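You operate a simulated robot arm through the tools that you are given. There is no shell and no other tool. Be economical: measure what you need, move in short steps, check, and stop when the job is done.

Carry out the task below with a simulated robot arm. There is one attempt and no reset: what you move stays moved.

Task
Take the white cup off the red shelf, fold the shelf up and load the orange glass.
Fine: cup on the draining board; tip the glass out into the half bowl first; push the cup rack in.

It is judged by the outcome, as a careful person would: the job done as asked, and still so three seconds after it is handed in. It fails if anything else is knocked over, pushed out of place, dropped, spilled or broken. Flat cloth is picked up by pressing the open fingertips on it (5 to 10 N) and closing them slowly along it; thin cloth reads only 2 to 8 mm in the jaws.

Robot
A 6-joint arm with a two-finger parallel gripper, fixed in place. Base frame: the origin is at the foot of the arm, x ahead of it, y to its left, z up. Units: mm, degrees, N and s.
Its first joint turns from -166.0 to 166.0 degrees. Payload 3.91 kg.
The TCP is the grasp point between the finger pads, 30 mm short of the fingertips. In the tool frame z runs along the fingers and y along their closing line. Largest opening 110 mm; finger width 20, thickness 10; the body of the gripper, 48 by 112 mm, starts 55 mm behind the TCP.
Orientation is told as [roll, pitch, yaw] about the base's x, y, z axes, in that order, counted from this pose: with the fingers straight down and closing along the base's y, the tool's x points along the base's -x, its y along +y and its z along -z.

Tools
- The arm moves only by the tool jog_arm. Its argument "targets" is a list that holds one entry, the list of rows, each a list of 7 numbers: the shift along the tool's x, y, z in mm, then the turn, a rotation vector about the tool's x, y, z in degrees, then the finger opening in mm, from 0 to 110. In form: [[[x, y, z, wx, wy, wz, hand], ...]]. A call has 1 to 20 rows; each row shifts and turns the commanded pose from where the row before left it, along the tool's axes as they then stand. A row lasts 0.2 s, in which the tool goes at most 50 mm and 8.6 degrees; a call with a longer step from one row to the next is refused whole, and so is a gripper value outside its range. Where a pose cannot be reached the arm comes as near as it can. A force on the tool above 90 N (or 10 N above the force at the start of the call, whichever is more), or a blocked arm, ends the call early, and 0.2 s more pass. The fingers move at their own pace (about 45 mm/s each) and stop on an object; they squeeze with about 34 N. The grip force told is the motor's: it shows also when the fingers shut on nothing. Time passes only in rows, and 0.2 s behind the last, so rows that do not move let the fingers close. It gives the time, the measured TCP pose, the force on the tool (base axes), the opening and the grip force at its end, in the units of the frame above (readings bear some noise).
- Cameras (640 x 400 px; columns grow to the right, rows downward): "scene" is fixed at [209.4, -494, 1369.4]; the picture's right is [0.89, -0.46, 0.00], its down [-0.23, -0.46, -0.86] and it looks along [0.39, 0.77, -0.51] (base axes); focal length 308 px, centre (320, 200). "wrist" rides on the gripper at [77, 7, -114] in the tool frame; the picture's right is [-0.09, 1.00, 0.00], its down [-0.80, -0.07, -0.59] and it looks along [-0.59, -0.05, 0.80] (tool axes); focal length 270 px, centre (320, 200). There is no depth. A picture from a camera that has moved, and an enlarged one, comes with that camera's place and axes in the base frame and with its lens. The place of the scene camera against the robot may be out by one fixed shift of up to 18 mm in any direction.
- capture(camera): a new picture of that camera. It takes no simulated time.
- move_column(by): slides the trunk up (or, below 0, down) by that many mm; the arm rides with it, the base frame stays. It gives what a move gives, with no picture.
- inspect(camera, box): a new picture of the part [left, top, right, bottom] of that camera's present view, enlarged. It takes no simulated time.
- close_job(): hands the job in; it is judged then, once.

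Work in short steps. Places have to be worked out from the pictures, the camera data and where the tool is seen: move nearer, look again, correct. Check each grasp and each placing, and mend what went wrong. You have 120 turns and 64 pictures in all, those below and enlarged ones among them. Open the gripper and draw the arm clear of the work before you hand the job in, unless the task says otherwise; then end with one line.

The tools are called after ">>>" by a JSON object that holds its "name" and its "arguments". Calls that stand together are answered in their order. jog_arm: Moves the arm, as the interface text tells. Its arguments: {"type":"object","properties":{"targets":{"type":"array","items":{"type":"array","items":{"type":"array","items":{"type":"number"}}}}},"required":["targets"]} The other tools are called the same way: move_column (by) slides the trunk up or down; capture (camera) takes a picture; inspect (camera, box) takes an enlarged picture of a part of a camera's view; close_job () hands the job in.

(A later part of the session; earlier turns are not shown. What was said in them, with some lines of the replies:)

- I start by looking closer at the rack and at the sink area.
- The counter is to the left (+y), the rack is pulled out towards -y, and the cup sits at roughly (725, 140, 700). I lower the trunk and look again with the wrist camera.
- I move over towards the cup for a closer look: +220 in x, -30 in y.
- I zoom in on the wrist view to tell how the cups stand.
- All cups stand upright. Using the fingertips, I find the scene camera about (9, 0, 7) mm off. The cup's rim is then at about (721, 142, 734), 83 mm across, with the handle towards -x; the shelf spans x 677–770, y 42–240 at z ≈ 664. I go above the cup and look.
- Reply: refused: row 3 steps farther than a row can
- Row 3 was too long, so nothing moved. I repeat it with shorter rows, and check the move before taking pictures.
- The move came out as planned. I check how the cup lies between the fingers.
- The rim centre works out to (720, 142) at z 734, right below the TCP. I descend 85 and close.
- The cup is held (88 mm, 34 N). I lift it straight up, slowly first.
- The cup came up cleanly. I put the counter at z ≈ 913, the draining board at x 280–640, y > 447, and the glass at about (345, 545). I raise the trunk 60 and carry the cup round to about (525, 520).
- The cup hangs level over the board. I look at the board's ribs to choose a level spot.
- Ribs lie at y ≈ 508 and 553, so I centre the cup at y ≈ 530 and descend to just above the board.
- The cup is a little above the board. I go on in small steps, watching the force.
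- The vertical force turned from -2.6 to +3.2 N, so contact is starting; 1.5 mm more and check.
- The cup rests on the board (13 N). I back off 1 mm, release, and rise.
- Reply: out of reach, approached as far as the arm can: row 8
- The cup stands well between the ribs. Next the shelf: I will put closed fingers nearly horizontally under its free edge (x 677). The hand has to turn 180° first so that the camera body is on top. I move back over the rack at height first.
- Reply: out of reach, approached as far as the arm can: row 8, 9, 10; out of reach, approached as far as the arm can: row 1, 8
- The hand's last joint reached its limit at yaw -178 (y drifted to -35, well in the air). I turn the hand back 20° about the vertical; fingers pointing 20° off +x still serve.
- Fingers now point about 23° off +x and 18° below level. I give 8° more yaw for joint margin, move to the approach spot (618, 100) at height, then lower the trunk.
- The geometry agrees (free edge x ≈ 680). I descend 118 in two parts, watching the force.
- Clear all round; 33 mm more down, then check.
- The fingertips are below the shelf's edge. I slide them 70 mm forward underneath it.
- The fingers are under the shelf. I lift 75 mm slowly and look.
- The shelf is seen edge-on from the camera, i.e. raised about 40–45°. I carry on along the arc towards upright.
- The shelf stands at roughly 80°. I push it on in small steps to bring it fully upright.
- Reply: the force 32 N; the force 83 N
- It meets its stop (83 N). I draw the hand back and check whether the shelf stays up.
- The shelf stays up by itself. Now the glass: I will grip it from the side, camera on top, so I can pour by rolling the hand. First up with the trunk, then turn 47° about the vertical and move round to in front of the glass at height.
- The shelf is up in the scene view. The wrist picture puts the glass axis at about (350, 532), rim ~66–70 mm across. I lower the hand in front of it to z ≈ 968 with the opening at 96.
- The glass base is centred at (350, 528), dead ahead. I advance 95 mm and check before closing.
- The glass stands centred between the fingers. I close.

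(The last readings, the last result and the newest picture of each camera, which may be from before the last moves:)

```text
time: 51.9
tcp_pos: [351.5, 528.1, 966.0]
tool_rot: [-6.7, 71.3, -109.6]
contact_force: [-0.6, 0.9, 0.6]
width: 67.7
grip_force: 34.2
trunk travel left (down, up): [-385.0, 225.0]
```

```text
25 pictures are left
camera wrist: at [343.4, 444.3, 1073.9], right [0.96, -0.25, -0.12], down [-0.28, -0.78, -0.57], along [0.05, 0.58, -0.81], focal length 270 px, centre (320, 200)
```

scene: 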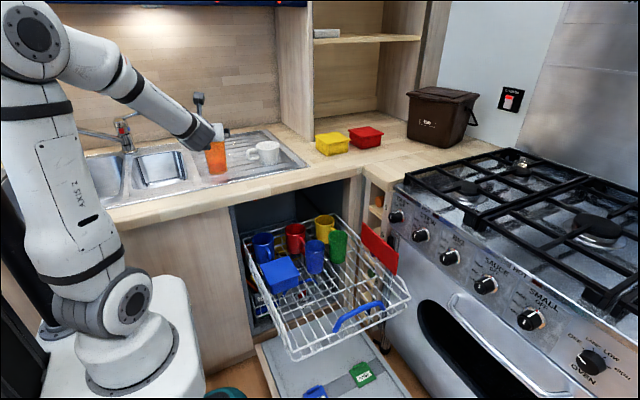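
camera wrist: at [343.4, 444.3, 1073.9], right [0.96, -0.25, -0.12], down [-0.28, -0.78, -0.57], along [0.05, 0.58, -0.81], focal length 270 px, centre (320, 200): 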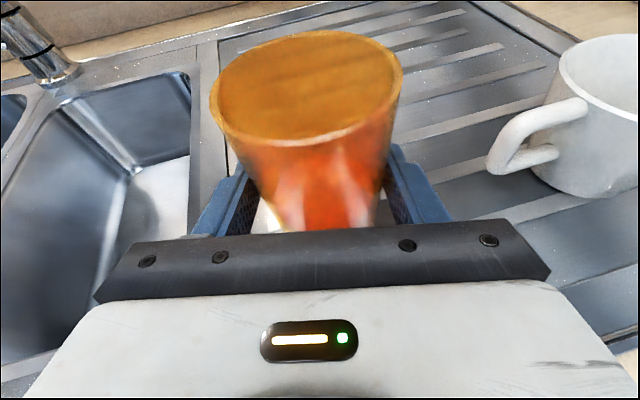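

The glass is held at 67.7 mm, 34 N. I lift it gently.

>>> {"name": "jog_arm", "arguments": {"targets": [[[4.7, -0.2, -1.6, 0, 0, 0, 45], [7.6, -0.3, -2.5, 0, 0, 0, 45], [9.5, -0.4, -3.2, 0, 0, 0, 45], [9.5, -0.4, -3.2, 0, 0, 0, 45], [9.5, -0.4, -3.2, 0, 0, 0, 45], [9.5, -0.4, -3.2, 0, 0, 0, 45], [7.6, -0.3, -2.5, 0, 0, 0, 45], [4.7, -0.2, -1.6, 0, 0, 0, 45]]]}}

>>> {"name": "inspect", "arguments": {"camera": "scene", "box": [120, 80, 300, 200]}}

```text
time: 53.7
tcp_pos: [349.9, 528.8, 1032.9]
tool_rot: [-6.8, 71.3, -109.6]
contact_force: [-0.6, 0.1, -2.9]
width: 67.6
grip_force: 34.3
trunk travel left (down, up): [-385.0, 225.0]
```

```text
3.33 times, centred on (210, 140) of scene
camera zoom: at [209.4, -494.0, 1369.4], right [0.89, -0.46, 0.0], down [-0.23, -0.46, -0.86], along [0.39, 0.77, -0.51], focal length 1026 px, centre (687, 400)
```

zoom: 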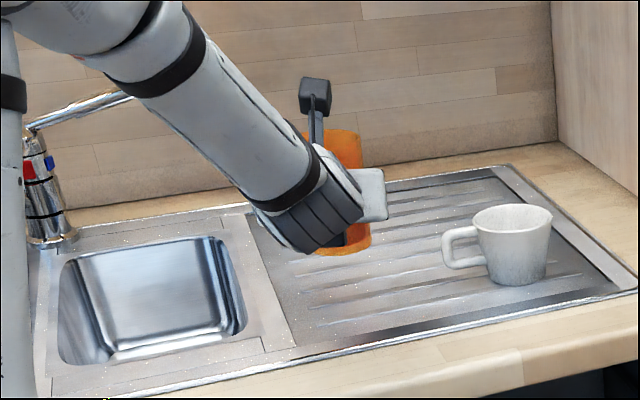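

The glass hangs upright, clear of the board. I turn 27° about the vertical and carry it over the half bowl to about (140, 634).

>>> {"name": "jog_arm", "arguments": {"targets": [[[0, 0, 0, 3.2, -0.13, -1.08, 45], [0, 0, 0, 3.2, -0.13, -1.08, 45], [0, 0, 0, 3.2, -0.13, -1.08, 45], [0, 0, 0, 3.2, -0.13, -1.08, 45], [0, 0, 0, 3.2, -0.13, -1.08, 45], [0, 0, 0, 3.2, -0.13, -1.08, 45], [0, 0, 0, 3.2, -0.13, -1.08, 45], [0, 0, 0, 3.2, -0.13, -1.08, 45]]]}}

>>> {"name": "jog_arm", "arguments": {"targets": [[[0.9, -7, 6, 0, 0, 0, 45], [1.9, -14.7, 12.8, 0, 0, 0, 45], [1.9, -14.7, 12.8, 0, 0, 0, 45], [1.9, -14.7, 12.8, 0, 0, 0, 45], [1.9, -14.7, 12.8, 0, 0, 0, 45], [1.9, -14.7, 12.8, 0, 0, 0, 45], [1.9, -14.7, 12.8, 0, 0, 0, 45], [1.9, -14.7, 12.8, 0, 0, 0, 45], [1.9, -14.7, 12.8, 0, 0, 0, 45], [1.9, -14.7, 12.8, 0, 0, 0, 45], [1.9, -14.7, 12.8, 0, 0, 0, 45], [1.9, -14.7, 12.8, 0, 0, 0, 45], [0.9, -7, 6, 0, 0, 0, 45]]]}}

>>> {"name": "capture", "arguments": {"camera": "wrist"}}

>>> {"name": "inspect", "arguments": {"camera": "scene", "box": [60, 60, 300, 210]}}

```text
time: 55.5
tcp_pos: [350.1, 528.2, 1031.3]
tool_rot: [-6.7, 71.2, -82.5]
contact_force: [-0.4, -0.3, -3.0]
width: 67.5
grip_force: 34.1
trunk travel left (down, up): [-385.0, 225.0]
```

```text
time: 58.3
tcp_pos: [143.4, 634.0, 1010.4]
tool_rot: [-6.7, 71.2, -82.6]
contact_force: [0.8, -0.1, -3.2]
width: 67.5
grip_force: 34.3
trunk travel left (down, up): [-385.0, 225.0]
```

```text
23 pictures are left
camera wrist: at [174.8, 554.8, 1118.8], right [0.97, 0.21, -0.12], down [0.11, -0.82, -0.57], along [-0.22, 0.54, -0.82], focal length 270 px, centre (320, 200)
```

wrist: 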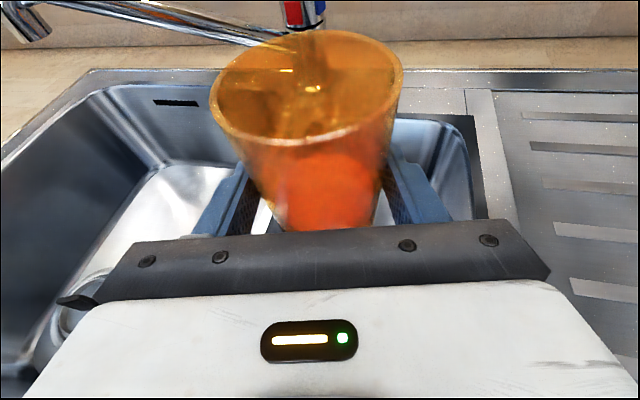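

```text
2.67 times, centred on (180, 135) of scene
camera zoom: at [209.4, -494.0, 1369.4], right [0.89, -0.46, 0.0], down [-0.23, -0.46, -0.86], along [0.39, 0.77, -0.51], focal length 821 px, centre (693, 373)
```

zoom: 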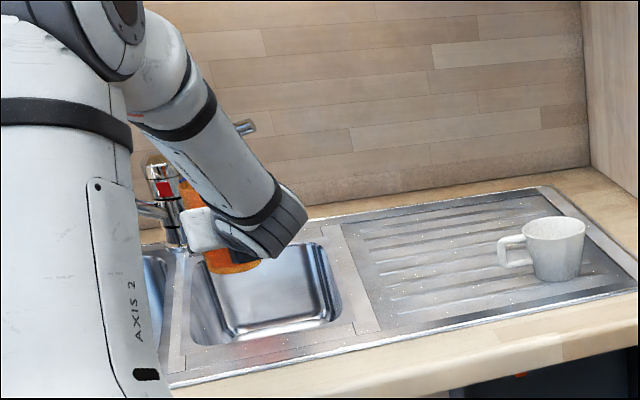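

The glass is over the half bowl (x 75–255, y 530–800); its mouth will swing towards +x, to x ≈ 190. I shift 15 mm to -x and roll the hand slowly to 90°.

>>> {"name": "jog_arm", "arguments": {"targets": [[[0.3, -7.3, 1.8, 0, 0, 0, 45], [0.3, -7.3, 1.8, 0, 0, 0, 45], [0, 0, 0, 0, 0, 5, 45], [0, 0, 0, 0, 0, 5, 45], [0, 0, 0, 0, 0, 5, 45], [0, 0, 0, 0, 0, 5, 45], [0, 0, 0, 0, 0, 5, 45], [0, 0, 0, 0, 0, 5, 45], [0, 0, 0, 0, 0, 5, 45], [0, 0, 0, 0, 0, 5, 45], [0, 0, 0, 0, 0, 5, 45], [0, 0, 0, 0, 0, 5, 45], [0, 0, 0, 0, 0, 5, 45], [0, 0, 0, 0, 0, 5, 45], [0, 0, 0, 0, 0, 5, 45], [0, 0, 0, 0, 0, 5, 45], [0, 0, 0, 0, 0, 5, 45], [0, 0, 0, 0, 0, 5, 45]]]}}

>>> {"name": "inspect", "arguments": {"camera": "scene", "box": [60, 60, 300, 210]}}

```text
time: 62.1
tcp_pos: [127.6, 633.9, 1010.5]
tool_rot: [-71.2, 7.3, -163.1]
contact_force: [0.1, -0.7, -2.3]
width: 67.5
grip_force: 34.3
trunk travel left (down, up): [-385.0, 225.0]
```

```text
2.67 times, centred on (180, 135) of scene
camera zoom: at [209.4, -494.0, 1369.4], right [0.89, -0.46, 0.0], down [-0.23, -0.46, -0.86], along [0.39, 0.77, -0.51], focal length 821 px, centre (693, 373)
```

zoom: 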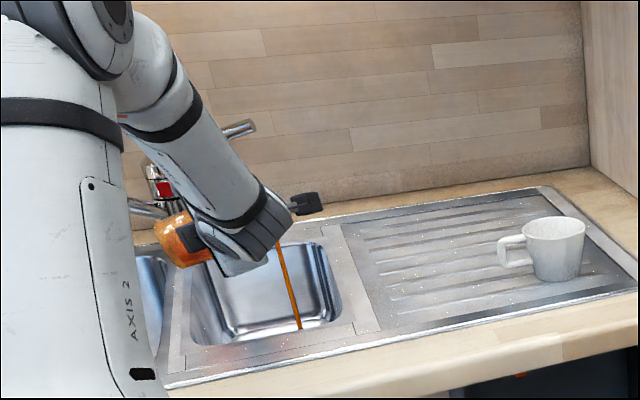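

The drink runs into the half bowl at about x 192. I roll on to 155° and let it drain.

>>> {"name": "jog_arm", "arguments": {"targets": [[[0, 0, 0, 0, 0, 5, 45], [0, 0, 0, 0, 0, 5, 45], [0, 0, 0, 0, 0, 5, 45], [0, 0, 0, 0, 0, 5, 45], [0, 0, 0, 0, 0, 5, 45], [0, 0, 0, 0, 0, 5, 45], [0, 0, 0, 0, 0, 5, 45], [0, 0, 0, 0, 0, 5, 45], [0, 0, 0, 0, 0, 5, 45], [0, 0, 0, 0, 0, 5, 45], [0, 0, 0, 0, 0, 5, 45], [0, 0, 0, 0, 0, 5, 45], [0, 0, 0, 0, 0, 5, 45], [0, 0, 0, 0, 0, 5, 45], [0, 0, 0, 0, 0, 5, 45], [0, 0, 0, 0, 0, 0, 45], [0, 0, 0, 0, 0, 0, 45], [0, 0, 0, 0, 0, 0, 45], [0, 0, 0, 0, 0, 0, 45], [0, 0, 0, 0, 0, 0, 45]]]}}

>>> {"name": "jog_arm", "arguments": {"targets": [[[0, 0, 0, 0, 0, 0, 45], [0, 0, 0, 0, 0, 0, 45], [0, 0, 0, 0, 0, 0, 45], [0, 0, 0, 0, 0, 0, 45], [0, 0, 0, 0, 0, 0, 45], [0, 0, 0, 0, 0, 0, 45], [0, 0, 0, 0, 0, 0, 45], [0, 0, 0, 0, 0, 0, 45]]]}}

>>> {"name": "inspect", "arguments": {"camera": "scene", "box": [60, 60, 300, 210]}}

```text
time: 65.3
tcp_pos: [86.3, 615.6, 971.3]
tool_rot: [-57.6, -59.2, 164.4]
contact_force: [3.2, -6.2, 26.2]
width: 67.5
grip_force: 33.7
out of reach, approached as far as the arm can: row 12, 13, 14, 15
trunk travel left (down, up): [-385.0, 225.0]
stopped in row 15: the force on the tool passed its limit (the readings are from after the stop); the commanded pose is now the measured one
```

```text
time: 67.1
tcp_pos: [87.0, 615.8, 973.1]
tool_rot: [-57.6, -59.2, 164.4]
contact_force: [6.8, 3.3, 51.2]
width: 67.2
grip_force: 33.8
trunk travel left (down, up): [-385.0, 225.0]
```

```text
2.67 times, centred on (180, 135) of scene
camera zoom: at [209.4, -494.0, 1369.4], right [0.89, -0.46, 0.0], down [-0.23, -0.46, -0.86], along [0.39, 0.77, -0.51], focal length 821 px, centre (693, 373)
```

zoom: 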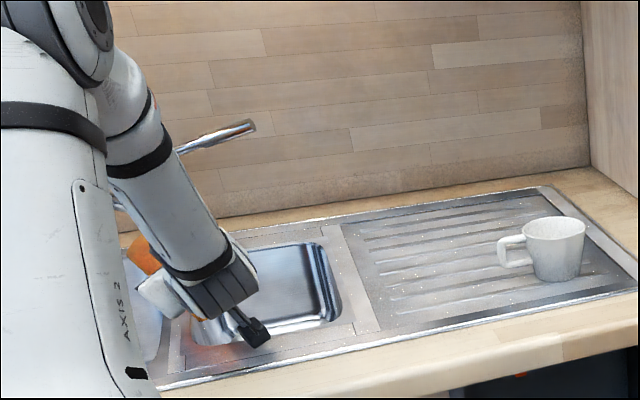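

The roll ran into a reach limit and the hand sank until the camera touched the sink rim (51 N). The glass is tilted ~137°, enough to drain. I raise the hand straight up at once.

>>> {"name": "jog_arm", "arguments": {"targets": [[[-8.6, -4.3, -2.7, 0, 0, 0, 45], [-8.6, -4.3, -2.7, 0, 0, 0, 45], [-8.6, -4.3, -2.7, 0, 0, 0, 45], [-8.6, -4.3, -2.7, 0, 0, 0, 45]]]}}

>>> {"name": "capture", "arguments": {"camera": "wrist"}}

>>> {"name": "capture", "arguments": {"camera": "scene"}}

```text
time: 68.1
tcp_pos: [76.5, 613.5, 995.1]
tool_rot: [-57.3, -58.9, 163.7]
contact_force: [-0.9, -0.7, -1.9]
width: 66.8
grip_force: 34.1
out of reach, approached as far as the arm can: row 3, 4
trunk travel left (down, up): [-385.0, 225.0]
```

```text
19 pictures are left
camera wrist: at [133.0, 493.2, 956.8], right [-0.88, -0.3, -0.36], down [-0.21, -0.42, 0.88], along [-0.42, 0.86, 0.31], focal length 270 px, centre (320, 200)
```

wrist: 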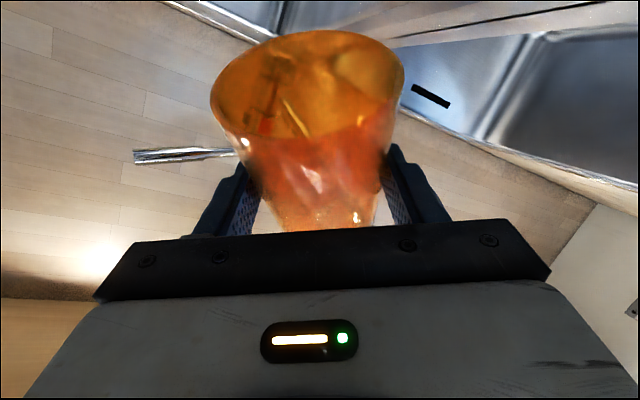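

```text
18 pictures are left
```

scene: 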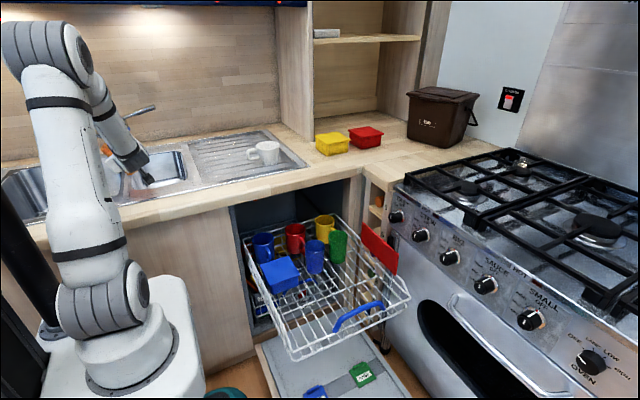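

The glass is clear of the rim and nothing else moved. I roll back upright slowly, first half.

>>> {"name": "jog_arm", "arguments": {"targets": [[[0, 0, 0, 0, 0, -6, 45], [0, 0, 0, 0, 0, -6, 45], [0, 0, 0, 0, 0, -6, 45], [0, 0, 0, 0, 0, -6, 45], [0, 0, 0, 0, 0, -6, 45], [0, 0, 0, 0, 0, -6, 45], [0, 0, 0, 0, 0, -6, 45], [0, 0, 0, 0, 0, -6, 45], [0, 0, 0, 0, 0, -6, 45], [0, 0, 0, 0, 0, -6, 45]]]}}

```text
time: 70.3
tcp_pos: [75.6, 614.4, 996.1]
tool_rot: [-73.6, -3.2, -167.9]
contact_force: [0.1, 0.1, -2.1]
width: 66.8
grip_force: 34.3
trunk travel left (down, up): [-385.0, 225.0]
```

The load now reads about 2 N against 3 N before: emptied. I shift back +60 in x and up 30, then roll the rest of the way upright.

>>> {"name": "jog_arm", "arguments": {"targets": [[[14.2, -7.1, -5.4, 0, 0, 0, 45], [14.2, -7.1, -5.4, 0, 0, 0, 45], [14.2, -7.1, -5.4, 0, 0, 0, 45], [14.2, -7.1, -5.4, 0, 0, 0, 45], [0, 0, 0, 0, 0, -6, 45], [0, 0, 0, 0, 0, -6, 45], [0, 0, 0, 0, 0, -6, 45], [0, 0, 0, 0, 0, -6, 45], [0, 0, 0, 0, 0, -6, 45], [0, 0, 0, 0, 0, -6, 45], [0, 0, 0, 0, 0, -6, 45], [0, 0, 0, 0, 0, -6, 45], [0, 0, 0, 0, 0, -6, 45], [0, 0, 0, 0, 0, -6, 45], [0, 0, 0, 0, 0, -6, 45], [0, 0, 0, 0, 0, -6, 45], [0, 0, 0, 0, 0, -6, 45], [0, 0, 0, 0, 0, -6, 45], [0, 0, 0, 0, 0, -6, 45]]]}}

>>> {"name": "capture", "arguments": {"camera": "wrist"}}

```text
time: 74.3
tcp_pos: [135.7, 614.2, 1026.4]
tool_rot: [-11.3, 73.4, -88.6]
contact_force: [-0.8, 0.3, -1.3]
width: 64.9
grip_force: 33.7
trunk travel left (down, up): [-385.0, 225.0]
```

```text
17 pictures are left
camera wrist: at [167.5, 529.8, 1129.9], right [0.97, 0.18, -0.14], down [0.06, -0.8, -0.6], along [-0.22, 0.57, -0.79], focal length 270 px, centre (320, 200)
```

wrist: 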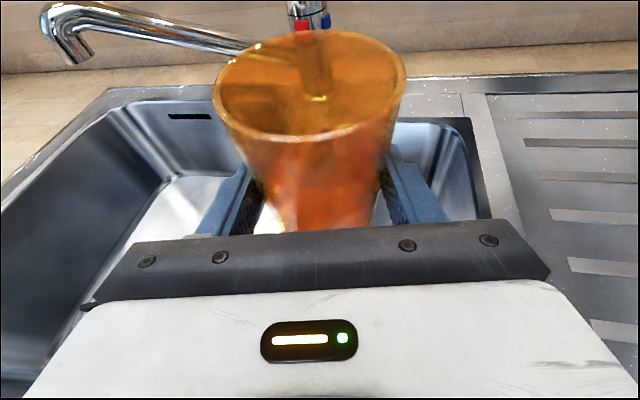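

The glass is upright again with no drink surface to be seen. I correct the small tilt (2.3°), raise the trunk 60, then retrace my path towards the rack.

>>> {"name": "jog_arm", "arguments": {"targets": [[[0, 0, 0, 0, -1.2, -0.5, 45], [0, 0, 0, 0, -1.1, -0.5, 45]]]}}

>>> {"name": "move_column", "arguments": {"by": 60}}

```text
time: 74.9
tcp_pos: [135.0, 612.2, 1026.5]
tool_rot: [-7.2, 71.3, -84.4]
contact_force: [-0.1, -0.7, -2.0]
width: 65.1
grip_force: 33.6
trunk travel left (down, up): [-385.0, 225.0]
```

```text
time: 75.9
tcp_pos: [135.4, 612.5, 1086.3]
tool_rot: [-7.3, 71.2, -84.6]
contact_force: [-0.2, 0.2, -2.4]
width: 64.7
grip_force: 33.4
trunk travel left (down, up): [-445.0, 165.0]
```

>>> {"name": "jog_arm", "arguments": {"targets": [[[-7.5, 18.4, -24.5, 0, 0, 0, 45], [-7.5, 18.4, -24.5, 0, 0, 0, 45], [-7.5, 18.4, -24.5, 0, 0, 0, 45], [-7.5, 18.4, -24.5, 0, 0, 0, 45], [-7.5, 18.4, -24.5, 0, 0, 0, 45], [-7.5, 18.4, -24.5, 0, 0, 0, 45], [-7.5, 18.4, -24.5, 0, 0, 0, 45], [-7.5, 18.4, -24.5, 0, 0, 0, 45], [0, 0, 0, -5.9, 0.24, 2, 45], [0, 0, 0, -5.9, 0.24, 2, 45], [0, 0, 0, -5.9, 0.24, 2, 45], [0, 0, 0, -5.9, 0.24, 2, 45]]]}}

>>> {"name": "capture", "arguments": {"camera": "wrist"}}

```text
time: 78.5
tcp_pos: [322.9, 445.0, 1085.9]
tool_rot: [-7.4, 71.1, -109.6]
contact_force: [0.4, 0.1, -2.0]
width: 64.7
grip_force: 34.3
trunk travel left (down, up): [-445.0, 165.0]
```

```text
16 pictures are left
camera wrist: at [317.0, 359.9, 1193.2], right [0.96, -0.24, -0.12], down [-0.27, -0.78, -0.56], along [0.04, 0.58, -0.82], focal length 270 px, centre (320, 200)
```

wrist: 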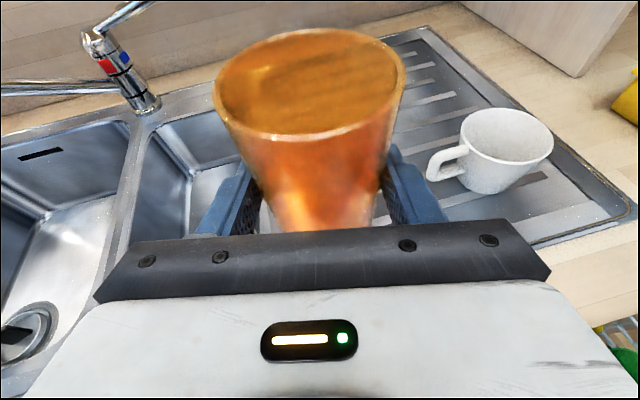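

Sink is clean and the cup untouched. I carry the glass on to over the rack (668, 120).

>>> {"name": "jog_arm", "arguments": {"targets": [[[-4.6, 31.5, -17.5, 0, 0, 0, 45], [-4.6, 31.5, -17.5, 0, 0, 0, 45], [-4.6, 31.5, -17.5, 0, 0, 0, 45], [-4.6, 31.5, -17.5, 0, 0, 0, 45], [-4.6, 31.5, -17.5, 0, 0, 0, 45], [-4.6, 31.5, -17.5, 0, 0, 0, 45], [-4.6, 31.5, -17.5, 0, 0, 0, 45], [-4.6, 31.5, -17.5, 0, 0, 0, 45], [-4.6, 31.5, -17.5, 0, 0, 0, 45], [-4.6, 31.5, -17.5, 0, 0, 0, 45], [-4.6, 31.5, -17.5, 0, 0, 0, 45], [-4.6, 31.5, -17.5, 0, 0, 0, 45], [-4.6, 31.5, -17.5, 0, 0, 0, 45]]]}}

>>> {"name": "jog_arm", "arguments": {"targets": [[[0, 0, 0, -5.9, 0.24, 2, 45], [0, 0, 0, -5.9, 0.24, 2, 45], [0, 0, 0, -5.9, 0.24, 2, 45], [0, 0, 0, -5.9, 0.24, 2, 45], [0, 0, 0, -5.9, 0.24, 2, 45], [0, 0, 0, -5.9, 0.24, 2, 45], [0, 0, 0, -5.9, 0.24, 2, 45]]]}}

>>> {"name": "move_column", "arguments": {"by": -320}}

>>> {"name": "inspect", "arguments": {"camera": "scene", "box": [220, 180, 440, 350]}}

```text
time: 81.3
tcp_pos: [670.7, 126.2, 1085.2]
tool_rot: [-7.5, 71.1, -109.6]
contact_force: [0.9, 0.3, -2.6]
width: 64.6
grip_force: 33.7
trunk travel left (down, up): [-445.0, 165.0]
```

```text
time: 82.9
tcp_pos: [671.3, 125.7, 1083.8]
tool_rot: [-7.1, 70.9, -153.0]
contact_force: [-0.7, 0.3, -2.4]
width: 64.9
grip_force: 33.9
trunk travel left (down, up): [-445.0, 165.0]
```

```text
time: 86.0
tcp_pos: [672.0, 125.9, 764.2]
tool_rot: [-7.3, 71.0, -153.0]
contact_force: [0.7, -0.1, -1.4]
width: 64.7
grip_force: 33.9
trunk travel left (down, up): [-125.0, 485.0]
```

```text
2.35 times, centred on (330, 265) of scene
camera zoom: at [209.4, -494.0, 1369.4], right [0.89, -0.46, 0.0], down [-0.23, -0.46, -0.86], along [0.39, 0.77, -0.51], focal length 724 px, centre (296, 47)
```

zoom: 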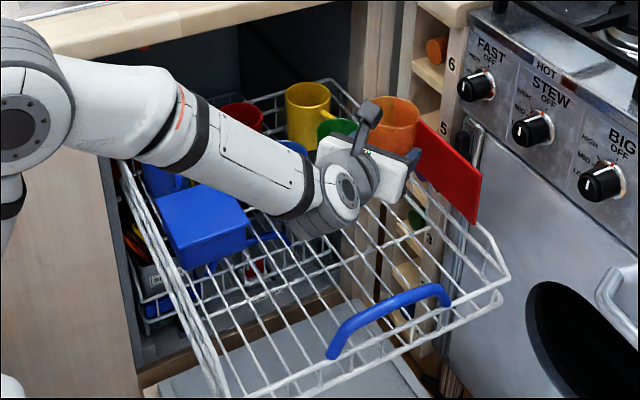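

All clear. I lower 105 mm by the arm, then will feel for the rack floor.

>>> {"name": "jog_arm", "arguments": {"targets": [[[-20, 0.8, 6.7, 0, 0, 0, 45], [-20, 0.8, 6.7, 0, 0, 0, 45], [-20, 0.8, 6.7, 0, 0, 0, 45], [-20, 0.8, 6.7, 0, 0, 0, 45], [-14, 0.6, 4.7, 0, 0, 0, 45], [-5, 0.2, 1.7, 0, 0, 0, 45]]]}}

>>> {"name": "capture", "arguments": {"camera": "wrist"}}

>>> {"name": "inspect", "arguments": {"camera": "scene", "box": [280, 200, 420, 310]}}

```text
time: 87.5
tcp_pos: [672.3, 126.3, 658.7]
tool_rot: [-7.3, 71.0, -153.1]
contact_force: [-0.4, -0.5, -2.3]
width: 64.7
grip_force: 34.0
trunk travel left (down, up): [-125.0, 485.0]
```

```text
14 pictures are left
camera wrist: at [609.6, 69.4, 768.1], right [0.53, -0.84, -0.12], down [-0.73, -0.38, -0.56], along [0.43, 0.39, -0.82], focal length 270 px, centre (320, 200)
```

wrist: 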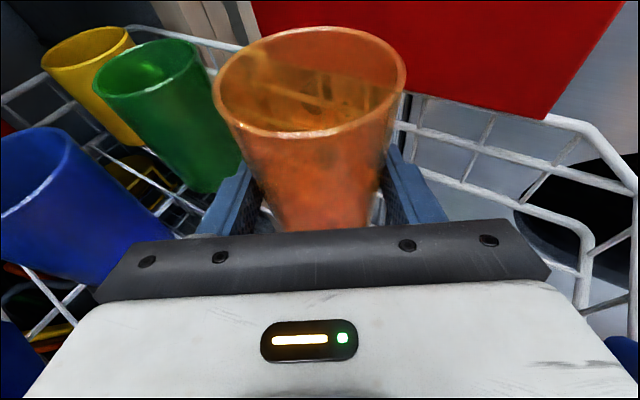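

```text
3.64 times, centred on (350, 255) of scene
camera zoom: at [209.4, -494.0, 1369.4], right [0.89, -0.46, 0.0], down [-0.23, -0.46, -0.86], along [0.39, 0.77, -0.51], focal length 1120 px, centre (211, 0)
```

zoom: 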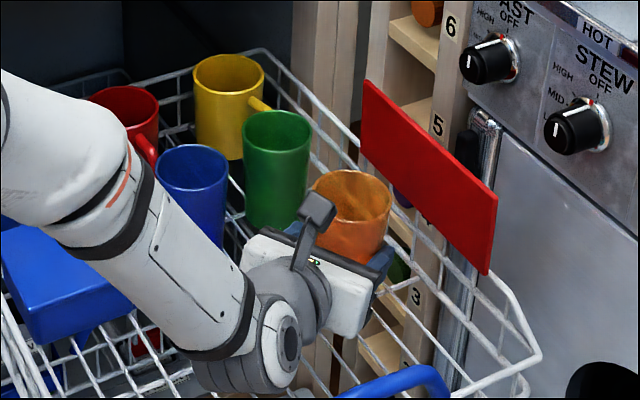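

The glass hangs upright in the free spot. I lower in 3 mm steps until the floor is felt.

>>> {"name": "jog_arm", "arguments": {"targets": [[[-3.8, 0.2, 1.3, 0, 0, 0, 45], [-3.8, 0.2, 1.3, 0, 0, 0, 45], [-3.8, 0.2, 1.3, 0, 0, 0, 45]]]}}

>>> {"name": "jog_arm", "arguments": {"targets": [[[-2.8, 0.1, 1, 0, 0, 0, 45], [-2.8, 0.1, 1, 0, 0, 0, 45]]]}}

```text
time: 88.2
tcp_pos: [671.5, 125.7, 648.0]
tool_rot: [-7.2, 71.0, -152.9]
contact_force: [-0.3, 0.3, -2.2]
width: 64.4
grip_force: 33.5
trunk travel left (down, up): [-125.0, 485.0]
```

```text
time: 88.8
tcp_pos: [672.9, 124.8, 641.0]
tool_rot: [-7.2, 71.0, -153.0]
contact_force: [0.7, -0.4, -2.4]
width: 64.7
grip_force: 33.8
trunk travel left (down, up): [-125.0, 485.0]
```

>>> {"name": "jog_arm", "arguments": {"targets": [[[-2.8, 0.1, 1, 0, 0, 0, 45], [-1.9, 0.1, 0.6, 0, 0, 0, 45]]]}}

>>> {"name": "jog_arm", "arguments": {"targets": [[[-1.9, 0.1, 0.6, 0, 0, 0, 45], [-1.9, 0.1, 0.6, 0, 0, 0, 45]]]}}

```text
time: 89.5
tcp_pos: [672.7, 125.1, 636.8]
tool_rot: [-7.2, 71.0, -153.0]
contact_force: [0.4, 0.1, -2.9]
width: 64.8
grip_force: 34.5
trunk travel left (down, up): [-125.0, 485.0]
```

```text
time: 90.0
tcp_pos: [669.7, 126.0, 632.1]
tool_rot: [-7.2, 71.0, -153.0]
contact_force: [-0.4, 0.1, -2.7]
width: 64.9
grip_force: 34.2
trunk travel left (down, up): [-125.0, 485.0]
```

No contact yet; I go on in 4 mm portions.

>>> {"name": "jog_arm", "arguments": {"targets": [[[-1.9, 0.1, 0.6, 0, 0, 0, 45], [-1.9, 0.1, 0.6, 0, 0, 0, 45]]]}}

>>> {"name": "inspect", "arguments": {"camera": "scene", "box": [280, 200, 420, 310]}}

```text
time: 90.7
tcp_pos: [669.7, 125.9, 632.2]
tool_rot: [-7.0, 71.3, -152.9]
contact_force: [-2.9, -0.9, 11.4]
width: 64.7
grip_force: 33.5
trunk travel left (down, up): [-125.0, 485.0]
```

```text
3.64 times, centred on (350, 255) of scene
camera zoom: at [209.4, -494.0, 1369.4], right [0.89, -0.46, 0.0], down [-0.23, -0.46, -0.86], along [0.39, 0.77, -0.51], focal length 1120 px, centre (211, 0)
```

zoom: 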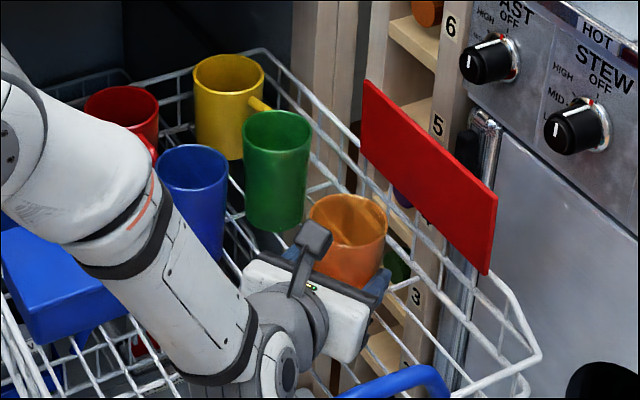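

Contact at 11 N just where the floor was expected (glass base ≈ 580). I ease 1 mm, open slowly and look before withdrawing.

>>> {"name": "jog_arm", "arguments": {"targets": [[[1, 0, -0.3, 0, 0, 0, 64], [0, 0, 0, 0, 0, 0, 68], [0, 0, 0, 0, 0, 0, 74], [0, 0, 0, 0, 0, 0, 82], [0, 0, 0, 0, 0, 0, 90], [0, 0, 0, 0, 0, 0, 96], [0, 0, 0, 0, 0, 0, 96]]]}}

>>> {"name": "capture", "arguments": {"camera": "wrist"}}

```text
time: 92.2
tcp_pos: [671.2, 125.2, 629.3]
tool_rot: [-7.2, 71.1, -153.0]
contact_force: [0.5, 0.7, -0.6]
width: 95.9
grip_force: 0.2
trunk travel left (down, up): [-125.0, 485.0]
```

```text
11 pictures are left
camera wrist: at [609.4, 69.8, 737.7], right [0.53, -0.84, -0.12], down [-0.73, -0.38, -0.56], along [0.43, 0.39, -0.82], focal length 270 px, centre (320, 200)
```

wrist: 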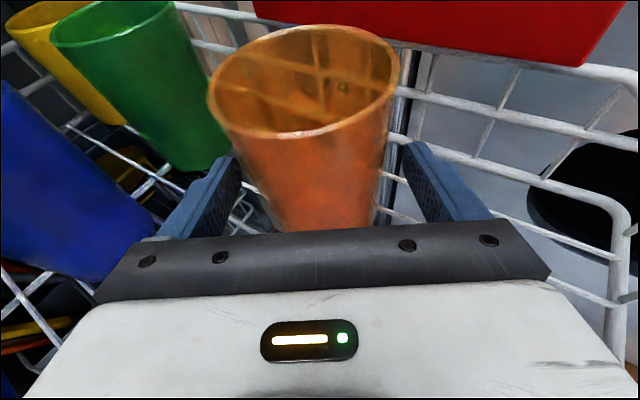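

The glass stands on its own on the rack. I draw straight back along the fingers, then rise.

>>> {"name": "jog_arm", "arguments": {"targets": [[[-0.5, 0, -10, 0, 0, 0, 96], [-1.2, 0, -22, 0, 0, 0, 96], [-1.2, 0, -22, 0, 0, 0, 96], [-1.2, 0, -22, 0, 0, 0, 96], [-1.2, 0, -22, 0, 0, 0, 96]]]}}

>>> {"name": "move_column", "arguments": {"by": 260}}

>>> {"name": "inspect", "arguments": {"camera": "scene", "box": [220, 180, 440, 350]}}

```text
time: 93.4
tcp_pos: [603.2, 92.1, 653.0]
tool_rot: [-7.1, 71.4, -151.5]
contact_force: [-0.5, 24.8, -3.2]
width: 96.1
grip_force: 0.0
trunk travel left (down, up): [-125.0, 485.0]
stopped in row 5: the force on the tool passed its limit (the readings are from after the stop); the commanded pose is now the measured one
```

```text
time: 96.0
tcp_pos: [602.7, 88.8, 913.3]
tool_rot: [-7.2, 71.4, -151.9]
contact_force: [0.2, 0.1, 0.0]
width: 96.0
grip_force: 0.0
trunk travel left (down, up): [-385.0, 225.0]
```

```text
2.35 times, centred on (330, 265) of scene
camera zoom: at [209.4, -494.0, 1369.4], right [0.89, -0.46, 0.0], down [-0.23, -0.46, -0.86], along [0.39, 0.77, -0.51], focal length 724 px, centre (296, 47)
```

zoom: 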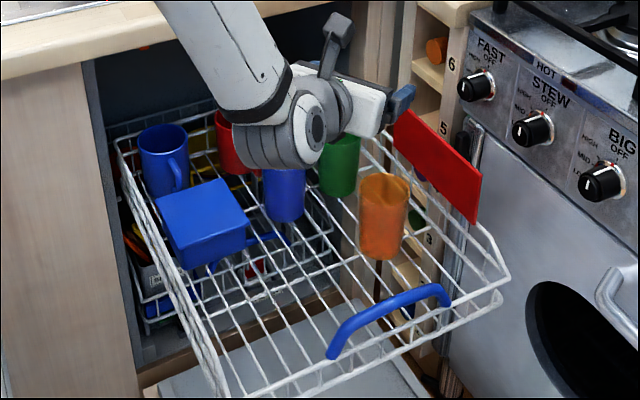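

The hand's wrist brushed the rack front while backing out (25 N), but the glass and the cups stand and the shelf is up. To push the rack I turn the fingers to point along +y and bring the hand in front of the blue handle.

>>> {"name": "jog_arm", "arguments": {"targets": [[[0, 0, 0, 7.39, -0.3, -2.48, 70], [0, 0, 0, 7.39, -0.3, -2.48, 60], [0, 0, 0, 7.39, -0.3, -2.48, 60], [0, 0, 0, 7.39, -0.3, -2.48, 60], [0, 0, 0, 7.39, -0.3, -2.48, 60], [0, 0, 0, 7.39, -0.3, -2.48, 60], [0, 0, 0, 7.39, -0.3, -2.48, 60], [-12.2, -0.9, -36.2, 0, 0, 0, 60], [-12.2, -0.9, -36.2, 0, 0, 0, 60], [-12.2, -0.9, -36.2, 0, 0, 0, 60], [-12.2, -0.9, -36.2, 0, 0, 0, 60], [-12.2, -0.9, -36.2, 0, 0, 0, 60], [-12.2, -0.9, -36.2, 0, 0, 0, 60]]]}}

>>> {"name": "move_column", "arguments": {"by": -180}}

>>> {"name": "capture", "arguments": {"camera": "wrist"}}

```text
time: 98.8
tcp_pos: [596.7, -140.9, 914.6]
tool_rot: [-6.9, 71.5, -96.9]
contact_force: [0.4, 0.5, -0.6]
width: 60.3
grip_force: 0.1
trunk travel left (down, up): [-385.0, 225.0]
```

```text
time: 100.8
tcp_pos: [597.4, -140.5, 735.0]
tool_rot: [-6.9, 71.4, -97.0]
contact_force: [-1.0, 0.3, -0.1]
width: 60.1
grip_force: 0.0
trunk travel left (down, up): [-205.0, 405.0]
```

```text
9 pictures are left
camera wrist: at [607.8, -224.2, 841.2], right [0.99, -0.04, -0.12], down [-0.1, -0.82, -0.57], along [-0.08, 0.58, -0.81], focal length 270 px, centre (320, 200)
```

wrist: 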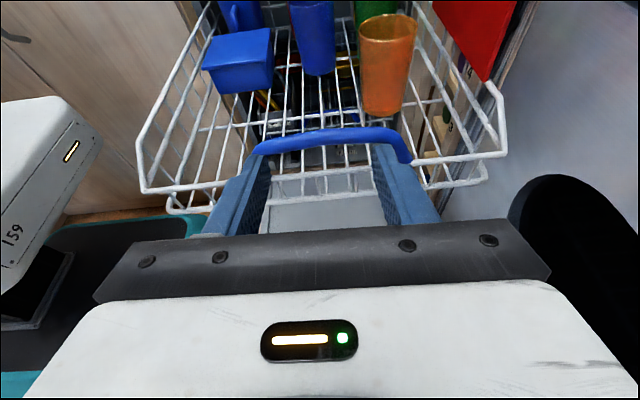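

The handle bar lies at about y -22, z 661, between the fingers in x. I lower to tip height 661 and move up to 25 mm short of it.

>>> {"name": "jog_arm", "arguments": {"targets": [[[-20.4, 0.8, 6.9, 0, 0, 0, 60], [-20.4, 0.8, 6.9, 0, 0, 0, 60], [-20.4, 0.8, 6.9, 0, 0, 0, 60], [6.3, -0.2, 18.9, 0, 0, 0, 60], [6.3, -0.2, 18.9, 0, 0, 0, 60], [4.4, -0.2, 13.3, 0, 0, 0, 60]]]}}

>>> {"name": "capture", "arguments": {"camera": "wrist"}}

>>> {"name": "inspect", "arguments": {"camera": "scene", "box": [260, 250, 420, 370]}}

```text
time: 102.2
tcp_pos: [596.1, -86.1, 669.2]
tool_rot: [-7.0, 71.5, -97.1]
contact_force: [0.1, -0.7, 0.2]
width: 59.9
grip_force: 0.2
trunk travel left (down, up): [-205.0, 405.0]
```

```text
8 pictures are left
camera wrist: at [607.7, -170.1, 776.3], right [0.99, -0.04, -0.12], down [-0.1, -0.82, -0.57], along [-0.08, 0.58, -0.81], focal length 270 px, centre (320, 200)
```

wrist: 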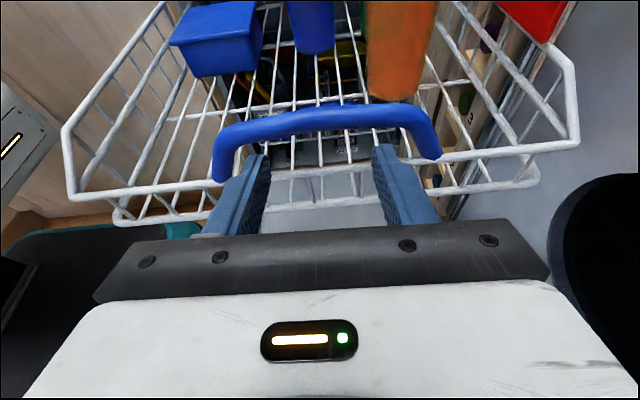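

```text
3.33 times, centred on (340, 310) of scene
camera zoom: at [209.4, -494.0, 1369.4], right [0.89, -0.46, 0.0], down [-0.23, -0.46, -0.86], along [0.39, 0.77, -0.51], focal length 1026 px, centre (253, -167)
```

zoom: 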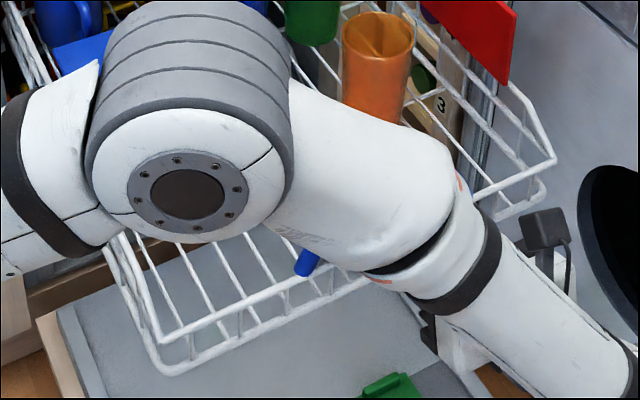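

Two wrist views fix the bar at y -23, z 661, right ahead of both fingertips; the elbow is high (z ≈ 990). I make contact and push about 50 mm slowly.

>>> {"name": "jog_arm", "arguments": {"targets": [[[3.2, -0.1, 9.5, 0, 0, 0, 60], [3.2, -0.1, 9.5, 0, 0, 0, 60], [2.2, -0.1, 6.6, 0, 0, 0, 60], [2.2, -0.1, 6.6, 0, 0, 0, 60], [2.2, -0.1, 6.6, 0, 0, 0, 60], [2.2, -0.1, 6.6, 0, 0, 0, 60], [2.2, -0.1, 6.6, 0, 0, 0, 60], [2.2, -0.1, 6.6, 0, 0, 0, 60], [2.2, -0.1, 6.6, 0, 0, 0, 60], [2.2, -0.1, 6.6, 0, 0, 0, 60]]]}}

>>> {"name": "capture", "arguments": {"camera": "wrist"}}

```text
time: 104.5
tcp_pos: [595.1, -10.9, 668.4]
tool_rot: [-7.0, 71.4, -97.0]
contact_force: [-0.6, -0.6, 0.0]
width: 60.1
grip_force: 0.0
trunk travel left (down, up): [-205.0, 405.0]
```

```text
6 pictures are left
camera wrist: at [607.1, -94.4, 776.3], right [0.99, -0.03, -0.12], down [-0.1, -0.82, -0.57], along [-0.08, 0.58, -0.81], focal length 270 px, centre (320, 200)
```

wrist: 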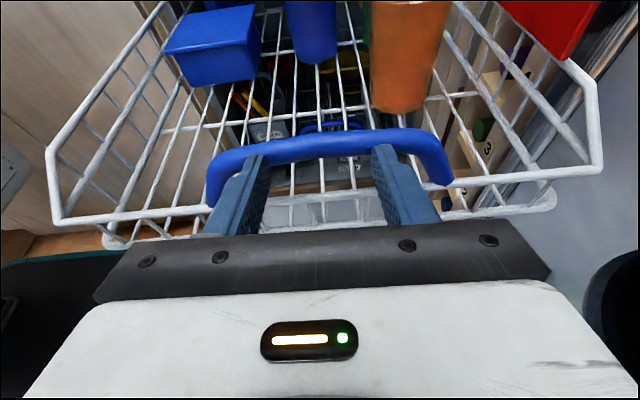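

The rack rolls in freely with the tips on the bar. I push on 140 mm at the same pace.

>>> {"name": "jog_arm", "arguments": {"targets": [[[2.2, -0.1, 6.6, 0, 0, 0, 60], [2.2, -0.1, 6.6, 0, 0, 0, 60], [2.2, -0.1, 6.6, 0, 0, 0, 60], [2.2, -0.1, 6.6, 0, 0, 0, 60], [2.2, -0.1, 6.6, 0, 0, 0, 60], [2.2, -0.1, 6.6, 0, 0, 0, 60], [2.2, -0.1, 6.6, 0, 0, 0, 60], [2.2, -0.1, 6.6, 0, 0, 0, 60], [2.2, -0.1, 6.6, 0, 0, 0, 60], [2.2, -0.1, 6.6, 0, 0, 0, 60], [2.2, -0.1, 6.6, 0, 0, 0, 60], [2.2, -0.1, 6.6, 0, 0, 0, 60], [2.2, -0.1, 6.6, 0, 0, 0, 60], [2.2, -0.1, 6.6, 0, 0, 0, 60], [2.2, -0.1, 6.6, 0, 0, 0, 60], [2.2, -0.1, 6.6, 0, 0, 0, 60], [2.2, -0.1, 6.6, 0, 0, 0, 60], [2.2, -0.1, 6.6, 0, 0, 0, 60], [2.2, -0.1, 6.6, 0, 0, 0, 60], [2.2, -0.1, 6.6, 0, 0, 0, 60]]]}}

>>> {"name": "capture", "arguments": {"camera": "scene"}}

```text
time: 108.7
tcp_pos: [595.4, 130.3, 668.9]
tool_rot: [-7.0, 71.4, -97.0]
contact_force: [-0.5, -0.1, -0.5]
width: 60.3
grip_force: 0.1
trunk travel left (down, up): [-205.0, 405.0]
```

```text
5 pictures are left
```

scene: 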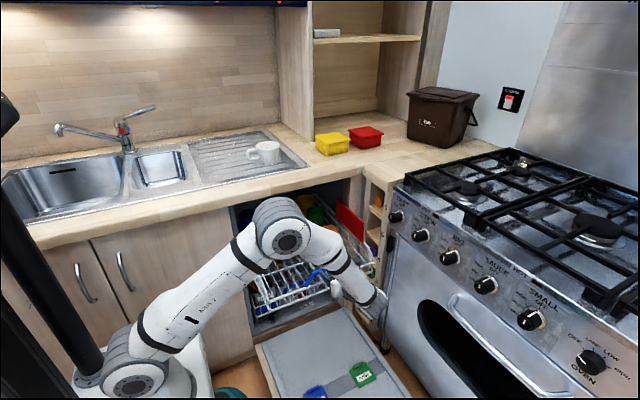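

The rack is halfway in; shelf, cup and the rest look right and the elbow is well clear of the counter. Another 140 mm.

>>> {"name": "jog_arm", "arguments": {"targets": [[[2.2, -0.1, 6.6, 0, 0, 0, 60], [2.2, -0.1, 6.6, 0, 0, 0, 60], [2.2, -0.1, 6.6, 0, 0, 0, 60], [2.2, -0.1, 6.6, 0, 0, 0, 60], [2.2, -0.1, 6.6, 0, 0, 0, 60], [2.2, -0.1, 6.6, 0, 0, 0, 60], [2.2, -0.1, 6.6, 0, 0, 0, 60], [2.2, -0.1, 6.6, 0, 0, 0, 60], [2.2, -0.1, 6.6, 0, 0, 0, 60], [2.2, -0.1, 6.6, 0, 0, 0, 60], [2.2, -0.1, 6.6, 0, 0, 0, 60], [2.2, -0.1, 6.6, 0, 0, 0, 60], [2.2, -0.1, 6.6, 0, 0, 0, 60], [2.2, -0.1, 6.6, 0, 0, 0, 60], [2.2, -0.1, 6.6, 0, 0, 0, 60], [2.2, -0.1, 6.6, 0, 0, 0, 60], [2.2, -0.1, 6.6, 0, 0, 0, 60], [2.2, -0.1, 6.6, 0, 0, 0, 60], [2.2, -0.1, 6.6, 0, 0, 0, 60], [2.2, -0.1, 6.6, 0, 0, 0, 60]]]}}

>>> {"name": "capture", "arguments": {"camera": "wrist"}}

```text
time: 112.8
tcp_pos: [593.2, 268.5, 668.0]
tool_rot: [-7.0, 71.4, -97.0]
contact_force: [0.4, 1.3, 0.0]
width: 60.1
grip_force: 0.1
trunk travel left (down, up): [-205.0, 405.0]
```

```text
4 pictures are left
camera wrist: at [604.7, 183.9, 776.5], right [0.99, -0.03, -0.12], down [-0.1, -0.82, -0.57], along [-0.08, 0.58, -0.81], focal length 270 px, centre (320, 200)
```

wrist: 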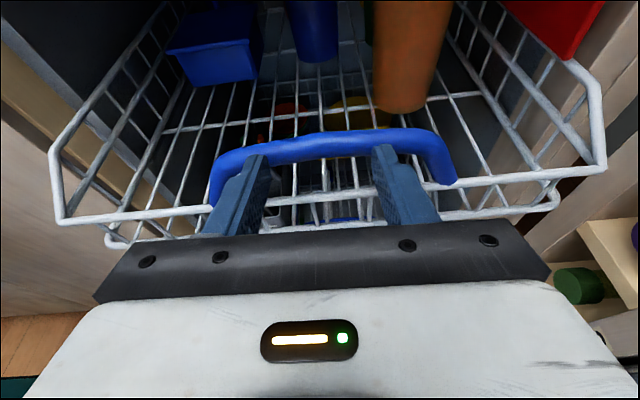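

The rack front is at y ≈ 307 with everything standing. I push on more slowly to find the stop.

>>> {"name": "jog_arm", "arguments": {"targets": [[[1.6, -0.1, 4.7, 0, 0, 0, 60], [1.6, -0.1, 4.7, 0, 0, 0, 60], [1.6, -0.1, 4.7, 0, 0, 0, 60], [1.6, -0.1, 4.7, 0, 0, 0, 60], [1.6, -0.1, 4.7, 0, 0, 0, 60], [1.6, -0.1, 4.7, 0, 0, 0, 60], [1.6, -0.1, 4.7, 0, 0, 0, 60], [1.6, -0.1, 4.7, 0, 0, 0, 60]]]}}

>>> {"name": "jog_arm", "arguments": {"targets": [[[1.3, 0, 3.8, 0, 0, 0, 60], [1.3, 0, 3.8, 0, 0, 0, 60], [1.3, 0, 3.8, 0, 0, 0, 60], [1.3, 0, 3.8, 0, 0, 0, 60]]]}}

```text
time: 114.7
tcp_pos: [592.5, 308.0, 668.7]
tool_rot: [-6.9, 71.4, -97.0]
contact_force: [0.8, 0.4, -0.5]
width: 59.9
grip_force: 0.0
trunk travel left (down, up): [-205.0, 405.0]
```

```text
time: 115.7
tcp_pos: [592.4, 324.9, 670.4]
tool_rot: [-6.9, 71.6, -97.0]
contact_force: [0.2, -0.4, 0.3]
width: 59.9
grip_force: 0.1
trunk travel left (down, up): [-205.0, 405.0]
```

Still free running; on in 4 mm rows.

>>> {"name": "jog_arm", "arguments": {"targets": [[[1.3, 0, 3.8, 0, 0, 0, 60], [1.3, 0, 3.8, 0, 0, 0, 60], [1.3, 0, 3.8, 0, 0, 0, 60], [1.3, 0, 3.8, 0, 0, 0, 60], [1.3, 0, 3.8, 0, 0, 0, 60]]]}}

>>> {"name": "jog_arm", "arguments": {"targets": [[[1.3, 0, 3.8, 0, 0, 0, 60], [1.3, 0, 3.8, 0, 0, 0, 60], [1.3, 0, 3.8, 0, 0, 0, 60], [1.3, 0, 3.8, 0, 0, 0, 60], [1.3, 0, 3.8, 0, 0, 0, 60]]]}}

>>> {"name": "capture", "arguments": {"camera": "scene"}}

```text
time: 116.8
tcp_pos: [595.2, 344.5, 670.2]
tool_rot: [-6.9, 71.4, -97.1]
contact_force: [-0.2, -0.5, 0.7]
width: 59.7
grip_force: 0.0
trunk travel left (down, up): [-205.0, 405.0]
```

```text
time: 118.0
tcp_pos: [594.1, 364.4, 669.7]
tool_rot: [-6.8, 71.4, -96.9]
contact_force: [0.1, -0.2, 0.4]
width: 60.1
grip_force: 0.0
trunk travel left (down, up): [-205.0, 405.0]
```

```text
3 pictures are left
```

scene: 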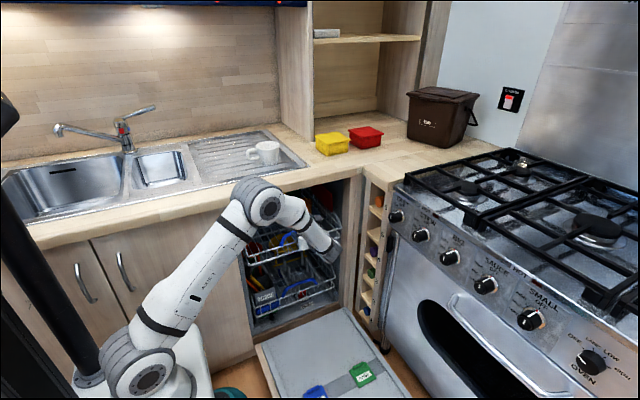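

The upper rack is almost in line with the lower one but has not met its stop. I keep pushing gently.

>>> {"name": "jog_arm", "arguments": {"targets": [[[1.3, 0, 3.8, 0, 0, 0, 60], [1.3, 0, 3.8, 0, 0, 0, 60], [1.3, 0, 3.8, 0, 0, 0, 60], [1.3, 0, 3.8, 0, 0, 0, 60], [1.3, 0, 3.8, 0, 0, 0, 60]]]}}

>>> {"name": "jog_arm", "arguments": {"targets": [[[1, 0, 2.8, 0, 0, 0, 60], [1, 0, 2.8, 0, 0, 0, 60], [1, 0, 2.8, 0, 0, 0, 60], [1, 0, 2.8, 0, 0, 0, 60]]]}}

```text
time: 119.2
tcp_pos: [592.7, 384.1, 671.2]
tool_rot: [-7.0, 71.4, -97.1]
contact_force: [0.9, 0.5, 0.4]
width: 59.6
grip_force: 0.1
trunk travel left (down, up): [-205.0, 405.0]
```

```text
time: 120.2
tcp_pos: [594.1, 395.8, 669.9]
tool_rot: [-6.9, 71.4, -97.0]
contact_force: [0.1, -0.4, -0.1]
width: 60.3
grip_force: 0.1
trunk travel left (down, up): [-205.0, 405.0]
```

Force is still nil, so I check that the tips are still on the bar.

>>> {"name": "capture", "arguments": {"camera": "wrist"}}

```text
2 pictures are left
camera wrist: at [605.6, 311.7, 777.4], right [0.99, -0.04, -0.12], down [-0.1, -0.82, -0.57], along [-0.08, 0.58, -0.81], focal length 270 px, centre (320, 200)
```

wrist: 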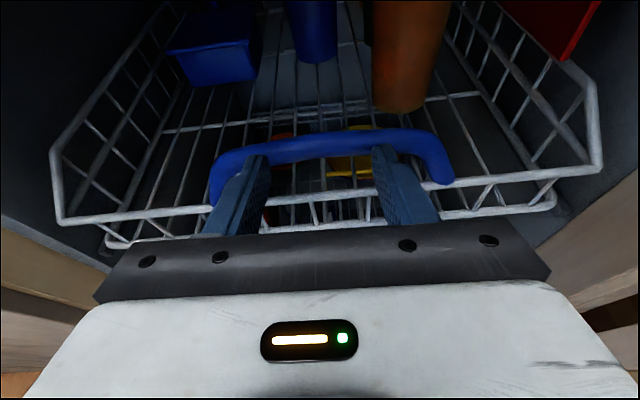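

Tips are still on the bar and the rack front is now inside the opening. I continue in small steps to the stop.

>>> {"name": "jog_arm", "arguments": {"targets": [[[1, 0, 2.8, 0, 0, 0, 60], [1, 0, 2.8, 0, 0, 0, 60], [1, 0, 2.8, 0, 0, 0, 60], [1, 0, 2.8, 0, 0, 0, 60], [1, 0, 2.8, 0, 0, 0, 60]]]}}

>>> {"name": "jog_arm", "arguments": {"targets": [[[1, 0, 2.8, 0, 0, 0, 60], [1, 0, 2.8, 0, 0, 0, 60], [1, 0, 2.8, 0, 0, 0, 60], [1, 0, 2.8, 0, 0, 0, 60], [1, 0, 2.8, 0, 0, 0, 60]]]}}

```text
time: 121.5
tcp_pos: [596.5, 401.0, 672.4]
tool_rot: [-6.9, 71.4, -97.5]
contact_force: [-3.3, -30.0, 13.9]
width: 61.9
grip_force: 1.9
trunk travel left (down, up): [-205.0, 405.0]
stopped in row 5: the force on the tool passed its limit (the readings are from after the stop); the commanded pose is now the measured one
```

```text
time: 122.1
tcp_pos: [598.8, 400.2, 670.6]
tool_rot: [-6.7, 71.1, -97.5]
contact_force: [-11.1, -38.3, 19.3]
width: 65.2
grip_force: 5.2
trunk travel left (down, up): [-205.0, 405.0]
stopped in row 3: the force on the tool passed its limit (the readings are from after the stop); the commanded pose is now the measured one
```

The rack has met its stop at TCP y ≈ 400. I draw straight back out.

>>> {"name": "jog_arm", "arguments": {"targets": [[[-1.6, 0, -4.7, 0, 0, 0, 60], [-3.2, 0, -9.5, 0, 0, 0, 60], [-6.3, 0.2, -18.9, 0, 0, 0, 60], [-9.5, 0.3, -28.4, 0, 0, 0, 60], [-9.5, 0.3, -28.4, 0, 0, 0, 60], [-9.5, 0.3, -28.4, 0, 0, 0, 60], [-9.5, 0.3, -28.4, 0, 0, 0, 60], [-9.5, 0.3, -28.4, 0, 0, 0, 60], [-9.5, 0.3, -28.4, 0, 0, 0, 60], [-9.5, 0.3, -28.4, 0, 0, 0, 60], [-9.5, 0.3, -28.4, 0, 0, 0, 60], [-9.5, 0.3, -28.4, 0, 0, 0, 60], [-9.5, 0.3, -28.4, 0, 0, 0, 60]]]}}

>>> {"name": "move_column", "arguments": {"by": 250}}

>>> {"name": "capture", "arguments": {"camera": "scene"}}

```text
time: 124.9
tcp_pos: [595.3, 70.6, 668.0]
tool_rot: [-7.0, 70.9, -97.7]
contact_force: [-0.4, 0.7, -0.3]
width: 60.1
grip_force: 0.0
trunk travel left (down, up): [-205.0, 405.0]
```

```text
time: 127.5
tcp_pos: [595.8, 70.2, 917.8]
tool_rot: [-7.0, 70.9, -97.6]
contact_force: [-0.1, 0.1, 0.0]
width: 59.8
grip_force: 0.0
trunk travel left (down, up): [-455.0, 155.0]
```

```text
1 pictures are left
```

scene: 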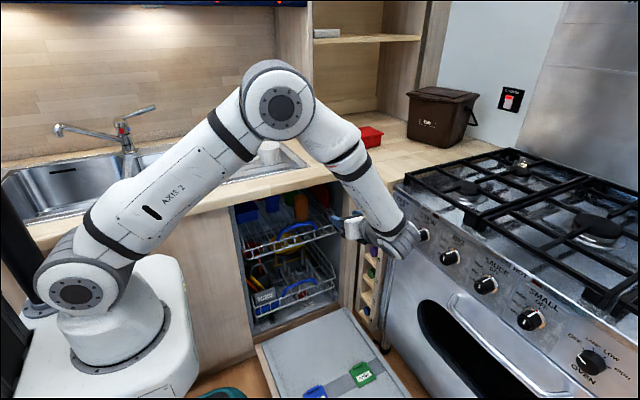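

The rack is in and flush with the lower one. One last enlarged look at the rack.

>>> {"name": "inspect", "arguments": {"camera": "scene", "box": [225, 165, 355, 275]}}

```text
3.64 times, centred on (290, 220) of scene
camera zoom: at [209.4, -494.0, 1369.4], right [0.89, -0.46, 0.0], down [-0.23, -0.46, -0.86], along [0.39, 0.77, -0.51], focal length 1120 px, centre (429, 127)
```

zoom: 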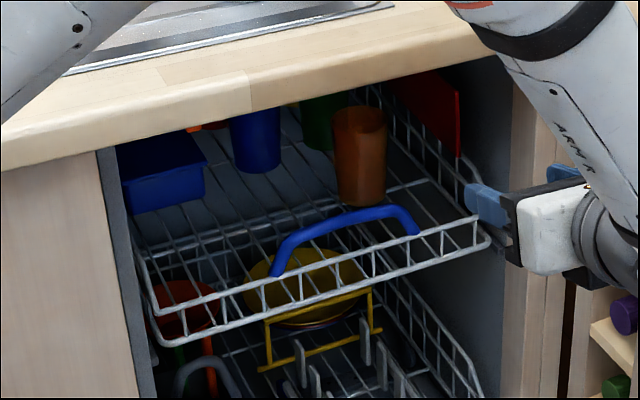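

The rack is fully in, the glass stands upright in it, and the red shelf is still up. The gripper is open and clear of the work, so I hand the job in.

>>> {"name": "close_job", "arguments": {}}

```text
The job is handed in.
```

The white cup is on the draining board and the red shelf is folded up. I tipped the orange glass out into the half bowl and loaded it upright like the other cups, and the rack is pushed in to its stop.
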